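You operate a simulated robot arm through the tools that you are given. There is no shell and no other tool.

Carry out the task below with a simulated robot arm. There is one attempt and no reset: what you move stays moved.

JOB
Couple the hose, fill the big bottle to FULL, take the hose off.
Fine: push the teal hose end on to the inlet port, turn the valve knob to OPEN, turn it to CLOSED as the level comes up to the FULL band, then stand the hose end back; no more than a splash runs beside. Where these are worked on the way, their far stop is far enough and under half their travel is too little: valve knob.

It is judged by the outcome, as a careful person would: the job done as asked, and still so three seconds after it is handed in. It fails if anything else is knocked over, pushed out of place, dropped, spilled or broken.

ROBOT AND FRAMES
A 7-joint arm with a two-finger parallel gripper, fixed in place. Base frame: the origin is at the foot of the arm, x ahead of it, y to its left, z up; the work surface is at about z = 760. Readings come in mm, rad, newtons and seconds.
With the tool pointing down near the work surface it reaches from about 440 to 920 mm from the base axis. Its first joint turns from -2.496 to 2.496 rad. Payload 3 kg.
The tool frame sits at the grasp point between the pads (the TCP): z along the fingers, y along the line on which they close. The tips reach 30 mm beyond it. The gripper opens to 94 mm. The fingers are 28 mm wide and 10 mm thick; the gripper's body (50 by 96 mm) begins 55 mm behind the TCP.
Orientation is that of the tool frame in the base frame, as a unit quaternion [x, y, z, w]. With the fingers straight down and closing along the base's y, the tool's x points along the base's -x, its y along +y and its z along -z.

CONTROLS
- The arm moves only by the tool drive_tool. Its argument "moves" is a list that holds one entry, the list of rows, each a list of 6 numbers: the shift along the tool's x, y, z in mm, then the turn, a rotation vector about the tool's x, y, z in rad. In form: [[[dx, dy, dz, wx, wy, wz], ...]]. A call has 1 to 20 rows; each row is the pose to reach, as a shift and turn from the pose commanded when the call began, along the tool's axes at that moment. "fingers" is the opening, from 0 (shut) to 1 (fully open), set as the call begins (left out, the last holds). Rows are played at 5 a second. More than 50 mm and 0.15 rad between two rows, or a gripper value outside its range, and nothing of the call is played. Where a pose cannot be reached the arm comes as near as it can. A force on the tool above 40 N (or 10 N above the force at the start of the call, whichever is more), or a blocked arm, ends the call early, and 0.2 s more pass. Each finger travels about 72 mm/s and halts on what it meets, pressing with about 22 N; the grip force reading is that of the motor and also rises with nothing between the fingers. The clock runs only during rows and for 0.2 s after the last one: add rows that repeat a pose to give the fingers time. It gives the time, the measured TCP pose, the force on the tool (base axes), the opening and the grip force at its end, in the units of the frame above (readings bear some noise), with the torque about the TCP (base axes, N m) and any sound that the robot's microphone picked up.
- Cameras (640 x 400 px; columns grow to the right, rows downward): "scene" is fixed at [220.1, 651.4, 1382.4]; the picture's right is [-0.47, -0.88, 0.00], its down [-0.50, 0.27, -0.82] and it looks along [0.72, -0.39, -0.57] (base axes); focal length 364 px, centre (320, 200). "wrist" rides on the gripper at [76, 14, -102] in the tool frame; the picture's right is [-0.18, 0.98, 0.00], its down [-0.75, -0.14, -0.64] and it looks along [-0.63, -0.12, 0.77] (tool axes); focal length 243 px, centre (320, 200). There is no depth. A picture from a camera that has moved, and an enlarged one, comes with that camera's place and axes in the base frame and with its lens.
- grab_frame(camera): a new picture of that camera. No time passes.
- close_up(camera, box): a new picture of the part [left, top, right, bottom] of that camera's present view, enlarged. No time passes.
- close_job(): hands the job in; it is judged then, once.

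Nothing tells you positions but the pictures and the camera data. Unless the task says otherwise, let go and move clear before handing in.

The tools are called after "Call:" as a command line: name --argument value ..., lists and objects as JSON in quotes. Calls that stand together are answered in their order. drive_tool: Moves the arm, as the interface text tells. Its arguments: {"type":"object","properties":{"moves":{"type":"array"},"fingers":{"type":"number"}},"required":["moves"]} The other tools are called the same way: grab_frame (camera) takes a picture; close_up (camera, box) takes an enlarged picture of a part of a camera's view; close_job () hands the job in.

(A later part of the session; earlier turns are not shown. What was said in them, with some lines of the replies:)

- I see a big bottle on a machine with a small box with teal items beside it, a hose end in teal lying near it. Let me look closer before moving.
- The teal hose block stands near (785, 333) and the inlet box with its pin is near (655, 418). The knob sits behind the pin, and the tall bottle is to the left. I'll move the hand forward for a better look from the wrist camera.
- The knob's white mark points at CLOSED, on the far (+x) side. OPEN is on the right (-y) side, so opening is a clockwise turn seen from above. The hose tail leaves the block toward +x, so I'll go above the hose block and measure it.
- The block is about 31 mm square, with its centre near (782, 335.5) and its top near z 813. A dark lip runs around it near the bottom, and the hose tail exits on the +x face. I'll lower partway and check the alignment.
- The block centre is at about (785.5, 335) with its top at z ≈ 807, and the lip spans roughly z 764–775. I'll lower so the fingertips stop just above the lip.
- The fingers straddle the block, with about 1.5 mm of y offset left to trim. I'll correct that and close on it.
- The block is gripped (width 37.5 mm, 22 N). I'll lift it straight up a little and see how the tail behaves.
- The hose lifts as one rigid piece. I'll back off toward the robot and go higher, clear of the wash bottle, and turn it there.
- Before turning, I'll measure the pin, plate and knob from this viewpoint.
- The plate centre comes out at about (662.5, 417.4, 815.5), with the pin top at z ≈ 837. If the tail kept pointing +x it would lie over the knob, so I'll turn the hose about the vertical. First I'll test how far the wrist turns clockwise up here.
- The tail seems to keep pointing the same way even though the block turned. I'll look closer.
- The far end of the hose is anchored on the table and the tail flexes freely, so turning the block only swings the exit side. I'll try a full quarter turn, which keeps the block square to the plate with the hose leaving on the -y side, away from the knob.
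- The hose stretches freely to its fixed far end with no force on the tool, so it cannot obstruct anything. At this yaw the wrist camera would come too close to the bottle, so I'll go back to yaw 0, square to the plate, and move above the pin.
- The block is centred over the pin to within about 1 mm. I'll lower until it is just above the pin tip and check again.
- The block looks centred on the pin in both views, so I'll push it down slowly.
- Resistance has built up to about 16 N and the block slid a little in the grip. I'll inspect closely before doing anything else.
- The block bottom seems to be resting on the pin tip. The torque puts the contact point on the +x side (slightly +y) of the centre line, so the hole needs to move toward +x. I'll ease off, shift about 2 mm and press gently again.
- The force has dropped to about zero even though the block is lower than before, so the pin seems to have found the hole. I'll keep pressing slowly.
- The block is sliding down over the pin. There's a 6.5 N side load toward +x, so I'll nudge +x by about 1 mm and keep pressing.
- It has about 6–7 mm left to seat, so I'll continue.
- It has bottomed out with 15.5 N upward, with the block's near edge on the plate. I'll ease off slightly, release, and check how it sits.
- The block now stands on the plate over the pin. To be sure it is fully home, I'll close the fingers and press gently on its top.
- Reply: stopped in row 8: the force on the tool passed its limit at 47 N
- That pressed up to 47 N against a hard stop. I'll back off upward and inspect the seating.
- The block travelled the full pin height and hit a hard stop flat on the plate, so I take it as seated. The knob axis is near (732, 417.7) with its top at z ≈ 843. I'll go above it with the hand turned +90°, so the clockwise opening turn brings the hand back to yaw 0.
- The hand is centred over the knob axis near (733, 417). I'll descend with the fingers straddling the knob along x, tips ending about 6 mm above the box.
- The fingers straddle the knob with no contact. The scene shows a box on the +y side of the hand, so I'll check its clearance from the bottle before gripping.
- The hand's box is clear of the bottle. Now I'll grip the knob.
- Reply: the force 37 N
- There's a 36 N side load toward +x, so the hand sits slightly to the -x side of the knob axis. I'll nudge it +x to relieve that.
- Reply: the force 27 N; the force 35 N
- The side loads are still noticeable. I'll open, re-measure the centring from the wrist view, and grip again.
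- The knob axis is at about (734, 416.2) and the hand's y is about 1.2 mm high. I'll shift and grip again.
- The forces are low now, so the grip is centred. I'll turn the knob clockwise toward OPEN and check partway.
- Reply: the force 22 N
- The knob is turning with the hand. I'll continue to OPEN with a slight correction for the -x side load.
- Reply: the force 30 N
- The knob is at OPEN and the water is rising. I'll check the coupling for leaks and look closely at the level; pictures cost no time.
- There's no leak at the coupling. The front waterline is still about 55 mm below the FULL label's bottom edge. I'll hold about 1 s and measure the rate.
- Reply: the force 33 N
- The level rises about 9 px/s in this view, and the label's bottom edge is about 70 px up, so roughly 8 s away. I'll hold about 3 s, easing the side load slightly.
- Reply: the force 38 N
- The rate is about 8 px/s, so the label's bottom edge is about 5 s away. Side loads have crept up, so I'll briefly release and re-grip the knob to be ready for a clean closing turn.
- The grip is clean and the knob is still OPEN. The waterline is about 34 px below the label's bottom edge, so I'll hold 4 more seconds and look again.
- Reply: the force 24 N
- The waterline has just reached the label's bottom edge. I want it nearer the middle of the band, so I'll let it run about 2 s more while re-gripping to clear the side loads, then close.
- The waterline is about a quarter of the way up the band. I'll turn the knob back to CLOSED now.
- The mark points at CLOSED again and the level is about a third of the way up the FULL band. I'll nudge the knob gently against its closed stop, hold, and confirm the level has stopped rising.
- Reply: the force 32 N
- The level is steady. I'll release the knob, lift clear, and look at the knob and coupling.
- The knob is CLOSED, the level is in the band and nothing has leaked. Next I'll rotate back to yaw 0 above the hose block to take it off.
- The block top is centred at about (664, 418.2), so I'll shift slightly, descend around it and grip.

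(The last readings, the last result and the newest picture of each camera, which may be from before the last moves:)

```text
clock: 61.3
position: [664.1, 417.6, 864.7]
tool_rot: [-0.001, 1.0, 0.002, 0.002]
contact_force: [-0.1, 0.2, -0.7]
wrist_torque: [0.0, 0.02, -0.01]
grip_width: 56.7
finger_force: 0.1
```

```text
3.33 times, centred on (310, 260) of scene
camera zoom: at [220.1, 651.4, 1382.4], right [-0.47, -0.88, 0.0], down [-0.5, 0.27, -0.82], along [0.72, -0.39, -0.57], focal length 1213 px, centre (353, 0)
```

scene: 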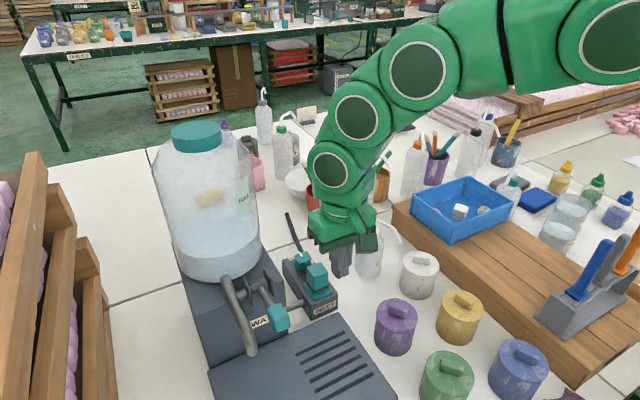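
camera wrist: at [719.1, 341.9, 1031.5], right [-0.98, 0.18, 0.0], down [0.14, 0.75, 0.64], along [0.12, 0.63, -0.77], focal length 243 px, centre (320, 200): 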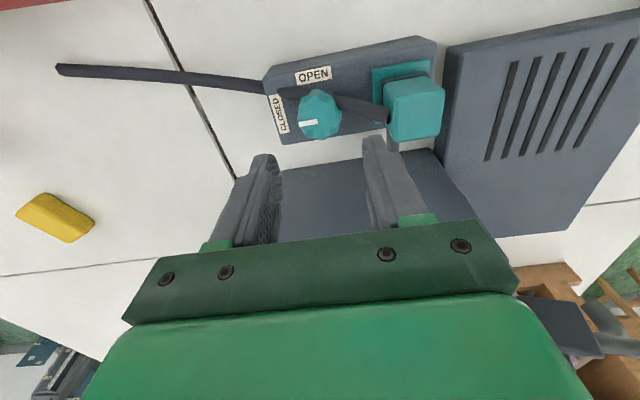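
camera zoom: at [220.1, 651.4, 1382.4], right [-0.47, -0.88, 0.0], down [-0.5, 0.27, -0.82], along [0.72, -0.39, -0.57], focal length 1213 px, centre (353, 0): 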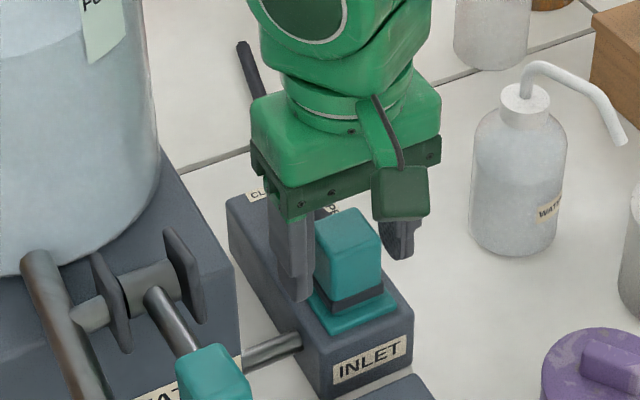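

Call:
drive_tool --moves '[[[0, 0.7, 0, 0, 0, 0], [0, 0.7, 0, 0, 0, 0]]]' --fingers 0.6

Call:
drive_tool --moves '[[[0, 0, 0, 0, 0, 0], [0, 0, 0, 0, 0, 0], [0, 0, 0, 0, 0, 0], [0, 0, 0, 0, 0, 0]]]' --fingers 0.0

```text
clock: 61.9
position: [664.0, 418.5, 864.2]
tool_rot: [-0.001, 1.0, 0.001, 0.002]
contact_force: [-0.9, -0.7, -0.1]
wrist_torque: [0.01, -0.02, -0.02]
grip_width: 56.1
finger_force: 0.0
```

```text
clock: 62.9
position: [664.6, 418.4, 863.4]
tool_rot: [-0.001, 1.0, 0.002, 0.001]
contact_force: [-0.4, -0.2, -0.3]
wrist_torque: [-0.02, 0.01, -0.02]
grip_width: 37.9
finger_force: 22.0
```

The block is gripped (37.9 mm) with no side load, so I'll pull it slowly straight up off the pin.

Call:
drive_tool --moves '[[[0, 0, -3, 0, 0, 0], [0, 0, -7, 0, 0, 0], [0, 0, -12, 0, 0, 0], [0, 0, -18, 0, 0, 0], [0, 0, -25, 0, 0, 0], [0, 0, -35, 0, 0, 0], [0, 0, -35, 0, 0, 0]]]'

Call:
close_up --camera "scene" --box '[250, 200, 370, 320]'

Call:
close_up --camera "wrist" --box '[230, 70, 410, 230]'

```text
clock: 64.5
position: [666.0, 418.5, 898.9]
tool_rot: [-0.001, 1.0, 0.001, 0.002]
contact_force: [-0.6, 0.1, 0.1]
wrist_torque: [0.03, 0.0, 0.01]
grip_width: 37.9
finger_force: 21.6
```

```text
3.33 times, centred on (310, 260) of scene
camera zoom: at [220.1, 651.4, 1382.4], right [-0.47, -0.88, 0.0], down [-0.5, 0.27, -0.82], along [0.72, -0.39, -0.57], focal length 1213 px, centre (353, 0)
```

zoom: 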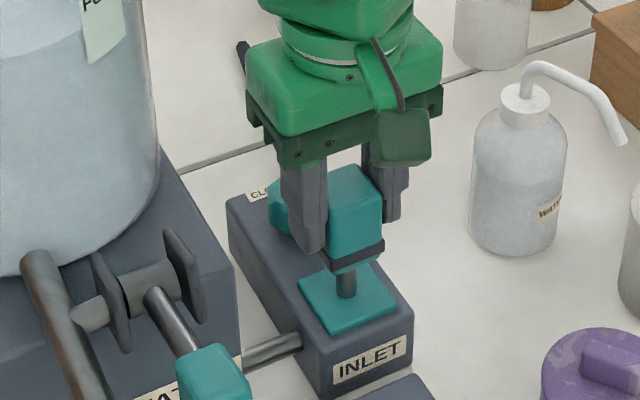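

```text
2.50 times, centred on (320, 150) of wrist
camera zoom: at [587.5, 432.2, 1001.5], right [0.18, 0.98, 0.0], down [0.75, -0.14, 0.64], along [0.63, -0.12, -0.77], focal length 606 px, centre (320, 325)
```

zoom: 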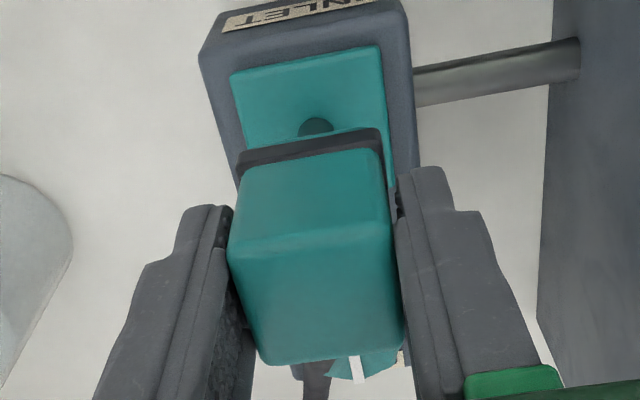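

The hose is off the pin and held. I'll raise it above the knob and carry it back to its original spot at about (786, 335).

Call:
drive_tool --moves '[[[0, 0, -20, 0, 0, 0], [0, 0, -40, 0, 0, 0], [-20, -13, -50, 0, 0, 0], [-45, -30, -50, 0, 0, 0], [-70, -47, -50, 0, 0, 0], [-95, -64, -50, 0, 0, 0], [-115, -78, -50, 0, 0, 0], [-122.6, -83.2, -50, 0, 0, 0], [-122.6, -83.2, -50, 0, 0, 0], [-122.6, -83.2, -50, 0, 0, 0]]]'

Call:
grab_frame --camera "scene"

Call:
grab_frame --camera "wrist"

```text
clock: 66.7
position: [787.4, 334.9, 948.1]
tool_rot: [0.0, 1.0, 0.0, 0.001]
contact_force: [-0.1, -0.2, -1.1]
wrist_torque: [-0.04, 0.01, 0.02]
grip_width: 38.0
finger_force: 22.3
```

```text
taken
```

scene: 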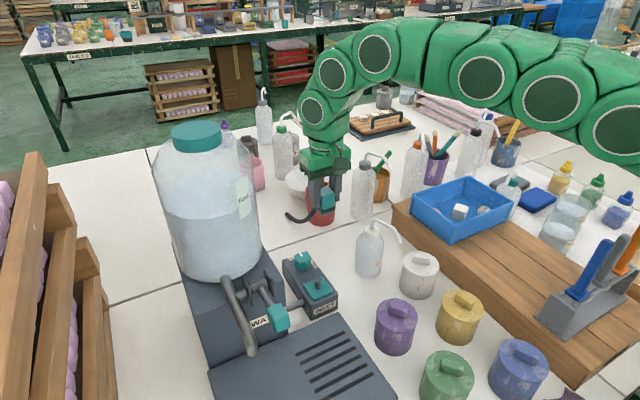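

```text
taken
camera wrist: at [710.3, 349.1, 1050.6], right [0.18, 0.98, 0.0], down [0.75, -0.14, 0.64], along [0.63, -0.12, -0.76], focal length 243 px, centre (320, 200)
```

wrist: 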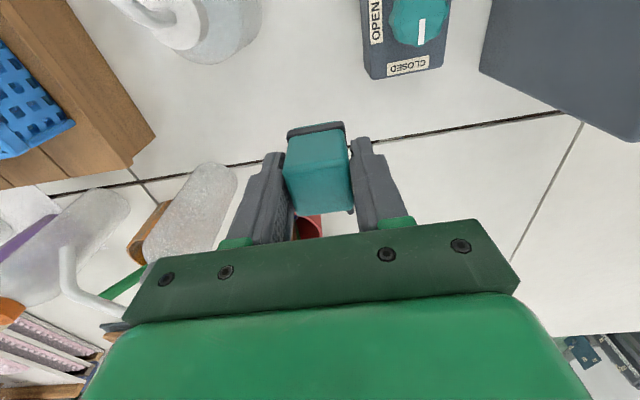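

I'm back above the original spot, so I'll lower to just above the table.

Call:
drive_tool --moves '[[[0, 0, 20, 0, 0, 0], [0, 0, 45, 0, 0, 0], [0, 0, 70, 0, 0, 0], [0, 0, 95, 0, 0, 0], [0, 0, 115, 0, 0, 0], [0, 0, 128, 0, 0, 0], [0, 0, 134, 0, 0, 0], [0, 0, 134, 0, 0, 0]]]'

Call:
close_up --camera "scene" --box '[270, 190, 390, 265]'

Call:
close_up --camera "wrist" --box '[220, 80, 420, 230]'

```text
clock: 68.5
position: [789.5, 335.2, 816.2]
tool_rot: [-0.001, 1.0, 0.001, 0.002]
contact_force: [1.0, 0.5, 0.3]
wrist_torque: [0.0, 0.0, 0.02]
grip_width: 38.1
finger_force: 22.0
```

```text
5.33 times, centred on (330, 228) of scene
camera zoom: at [220.1, 651.4, 1382.4], right [-0.47, -0.88, 0.0], down [-0.5, 0.27, -0.82], along [0.72, -0.39, -0.57], focal length 1940 px, centre (267, 53)
```

zoom: 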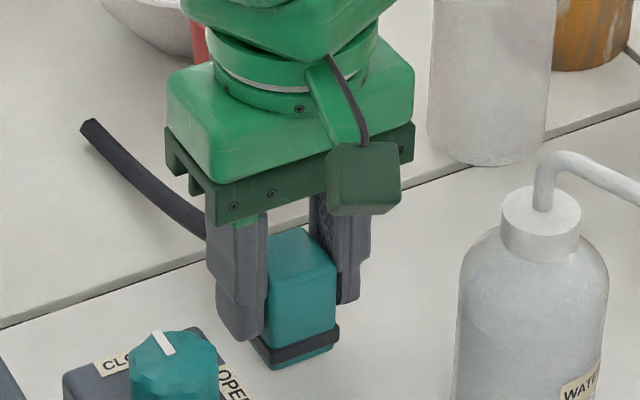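

```text
2.67 times, centred on (320, 155) of wrist
camera zoom: at [711.9, 349.5, 917.8], right [0.18, 0.98, 0.0], down [0.75, -0.14, 0.64], along [0.63, -0.12, -0.76], focal length 647 px, centre (320, 320)
```

zoom: 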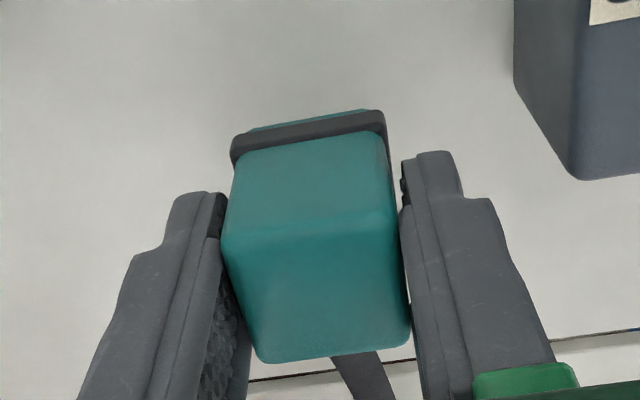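

Call:
drive_tool --moves '[[[1.7, 0, 3, 0, 0, 0], [1.7, 0, 5, 0, 0, 0], [1.7, 0, 7, 0, 0, 0], [1.7, 0, 8, 0, 0, 0], [1.7, 0, 8, 0, 0, 0]]]'

Call:
close_up --camera "scene" --box '[270, 190, 390, 265]'

```text
clock: 69.7
position: [786.3, 335.2, 808.4]
tool_rot: [-0.001, 1.0, 0.002, 0.002]
contact_force: [-5.2, -2.3, 15.5]
wrist_torque: [-0.02, 0.22, 0.05]
grip_width: 38.1
finger_force: 21.5
```

```text
5.33 times, centred on (330, 228) of scene
camera zoom: at [220.1, 651.4, 1382.4], right [-0.47, -0.88, 0.0], down [-0.5, 0.27, -0.82], along [0.72, -0.39, -0.57], focal length 1940 px, centre (267, 53)
```

zoom: 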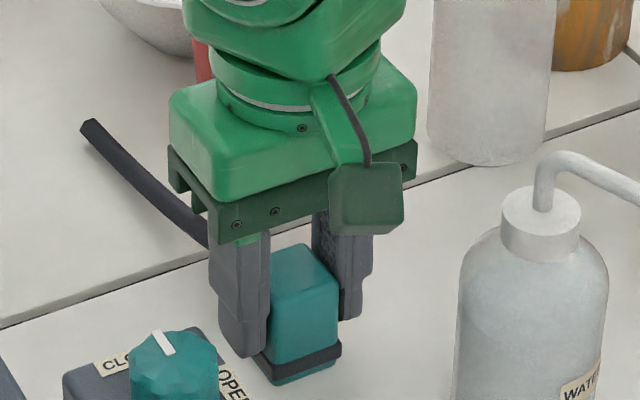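

The block is on the table at its original place, so I'll ease off, release and lift clear.

Call:
drive_tool --moves '[[[0, 0, -0.6, 0, 0, 0], [0, 0, -0.6, 0, 0, 0]]]'

Call:
drive_tool --moves '[[[0, 0, 0, 0, 0, 0], [0, 0, 0, 0, 0, 0], [0, 0, 0, 0, 0, 0]]]' --fingers 0.6

Call:
drive_tool --moves '[[[0, 0, -10, 0, 0, 0], [0, 0, -30, 0, 0, 0], [0, 0, -60, 0, 0, 0], [0, 0, -95, 0, 0, 0], [0, 0, -130, 0, 0, 0], [0, 0, -130, 0, 0, 0]]]'

Call:
grab_frame --camera "scene"

Call:
close_up --camera "scene" --box '[270, 190, 390, 265]'

Call:
close_up --camera "wrist" --box '[220, 40, 460, 190]'

```text
clock: 70.3
position: [785.8, 335.4, 808.3]
tool_rot: [-0.001, 1.0, 0.001, 0.002]
contact_force: [2.3, -0.7, 10.2]
wrist_torque: [0.01, -0.18, -0.03]
grip_width: 38.1
finger_force: 22.2
```

```text
clock: 71.1
position: [785.9, 334.8, 807.2]
tool_rot: [-0.001, 1.0, 0.0, 0.001]
contact_force: [-0.4, 0.5, -0.9]
wrist_torque: [-0.01, 0.0, 0.01]
grip_width: 56.6
finger_force: 0.1
```

```text
clock: 72.5
position: [785.5, 336.1, 936.8]
tool_rot: [-0.001, 1.0, 0.001, 0.001]
contact_force: [-0.4, -0.9, -0.2]
wrist_torque: [-0.01, 0.03, 0.0]
grip_width: 56.3
finger_force: 0.0
```

```text
taken
```

scene: 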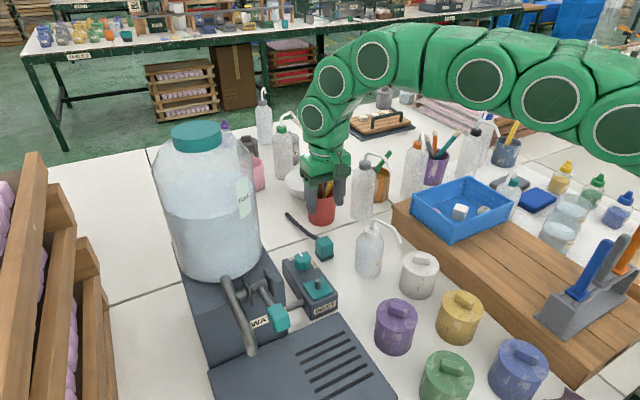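

```text
5.33 times, centred on (330, 228) of scene
camera zoom: at [220.1, 651.4, 1382.4], right [-0.47, -0.88, 0.0], down [-0.5, 0.27, -0.82], along [0.72, -0.39, -0.57], focal length 1940 px, centre (267, 53)
```

zoom: 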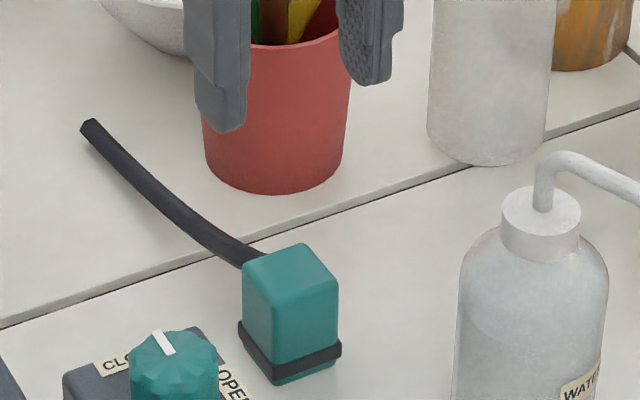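

```text
2.67 times, centred on (340, 115) of wrist
camera zoom: at [708.0, 349.9, 1039.2], right [0.18, 0.98, 0.0], down [0.75, -0.14, 0.64], along [0.63, -0.12, -0.77], focal length 647 px, centre (267, 427)
```

zoom: 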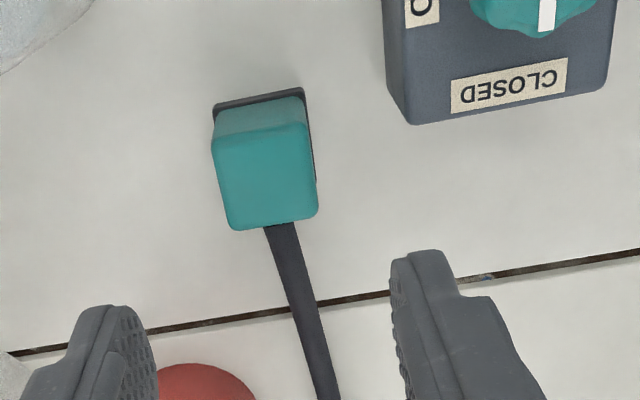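

The hose end stands upright where it was, and the knob points at CLOSED. I'll withdraw the arm to a clear place and do a final check of the level and surroundings.

Call:
drive_tool --moves '[[[30, 5, -20, 0, 0, 0], [65, 12, -40, 0, 0, 0], [100, 20, -60, 0, 0, 0], [140, 28, -80, 0, 0, 0], [180, 36, -100, 0, 0, 0], [215, 45, -115, 0, 0, 0], [215, 45, -115, 0, 0, 0], [215, 45, -115, 0, 0, 0]]]'

Call:
close_up --camera "scene" --box '[140, 110, 300, 300]'

Call:
close_up --camera "scene" --box '[210, 160, 270, 230]'

Call:
close_up --camera "scene" --box '[250, 200, 390, 320]'

Call:
grab_frame --camera "wrist"

```text
clock: 74.3
position: [570.4, 379.1, 1052.0]
tool_rot: [-0.001, 1.0, 0.001, 0.001]
contact_force: [-0.3, -0.5, 0.4]
wrist_torque: [0.0, 0.02, 0.04]
grip_width: 56.5
finger_force: 0.1
```

```text
2.11 times, centred on (220, 205) of scene
camera zoom: at [220.1, 651.4, 1382.4], right [-0.47, -0.88, 0.0], down [-0.5, 0.27, -0.82], along [0.72, -0.39, -0.57], focal length 766 px, centre (530, 190)
```

zoom: 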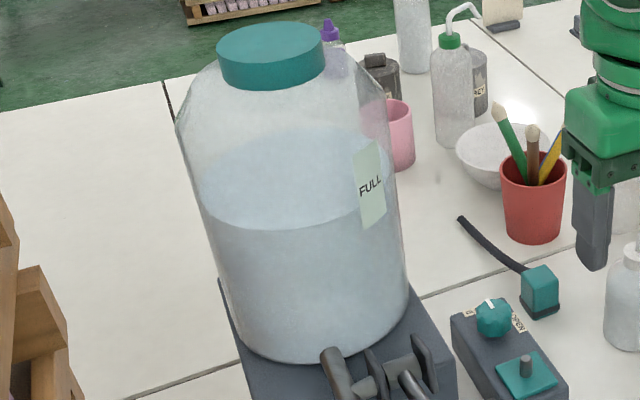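

```text
5.71 times, centred on (240, 195) of scene
camera zoom: at [220.1, 651.4, 1382.4], right [-0.47, -0.88, 0.0], down [-0.5, 0.27, -0.82], along [0.72, -0.39, -0.57], focal length 2079 px, centre (777, 229)
```

zoom: 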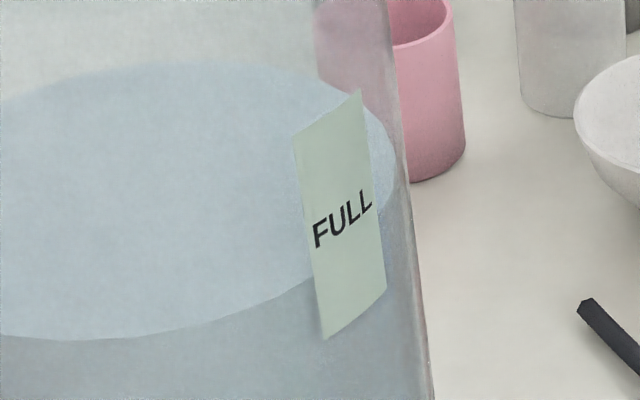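

```text
3.33 times, centred on (320, 260) of scene
camera zoom: at [220.1, 651.4, 1382.4], right [-0.47, -0.88, 0.0], down [-0.5, 0.27, -0.82], along [0.72, -0.39, -0.57], focal length 1213 px, centre (320, 0)
```

zoom: 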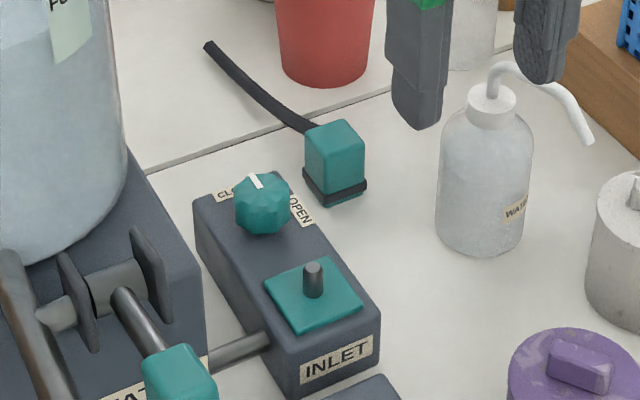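

```text
taken
camera wrist: at [494.4, 393.6, 1153.0], right [0.18, 0.98, 0.0], down [0.75, -0.14, 0.64], along [0.63, -0.12, -0.77], focal length 243 px, centre (320, 200)
```

wrist: 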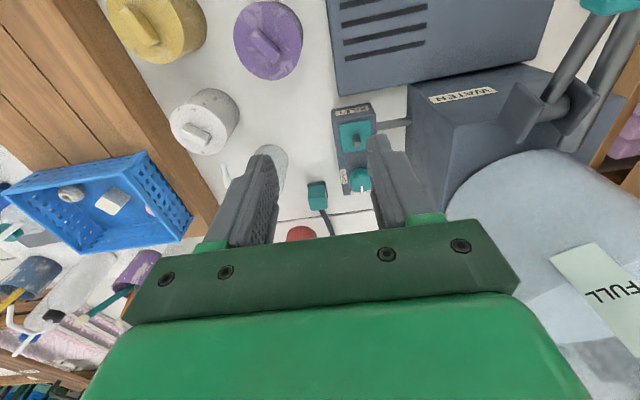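

I'll check the level against the FULL label from the wrist side as well.

Call:
close_up --camera "wrist" --box '[440, 130, 640, 400]'

```text
1.48 times, centred on (540, 265) of wrist
camera zoom: at [494.4, 393.6, 1153.0], right [0.18, 0.98, 0.0], down [0.75, -0.14, 0.64], along [0.63, -0.12, -0.77], focal length 359 px, centre (-6, 104)
```

zoom: 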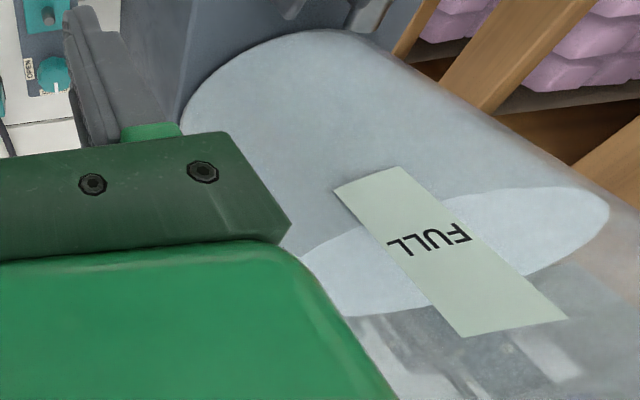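

The job is done, and both views support that:
- **Water level:** it sits inside the FULL band, about a third of the way up, and has stopped rising.
- **Valve:** the knob points at CLOSED.
- **Hose:** it is off the inlet pin, and its end stands back where it was.
- **Surroundings:** nothing leaked or moved, and the gripper is empty and clear.

I'm handing in now.

Call:
close_job

```text
The job is handed in.
```

The bottle is filled to the FULL band, the valve is closed, and the hose is off. I've handed the job in, but I haven't seen the judge's result.

- **Level:** the water sits about a third of the way up the FULL label, just below the word itself. It had stopped rising when I last checked, about 20 seconds after I closed the valve.
- **Valve:** the knob went the full quarter turn to OPEN, then back against its CLOSED stop.
- **Hose:** the first push caught the tip of the inlet pin. I shifted the hose end a few millimetres and it went on to a firm stop. It now stands upright within about 2 mm of where it started.
- **Spills and surroundings:** I saw no water around the inlet at any point. Nothing else was knocked or moved, and the gripper is empty and clear.
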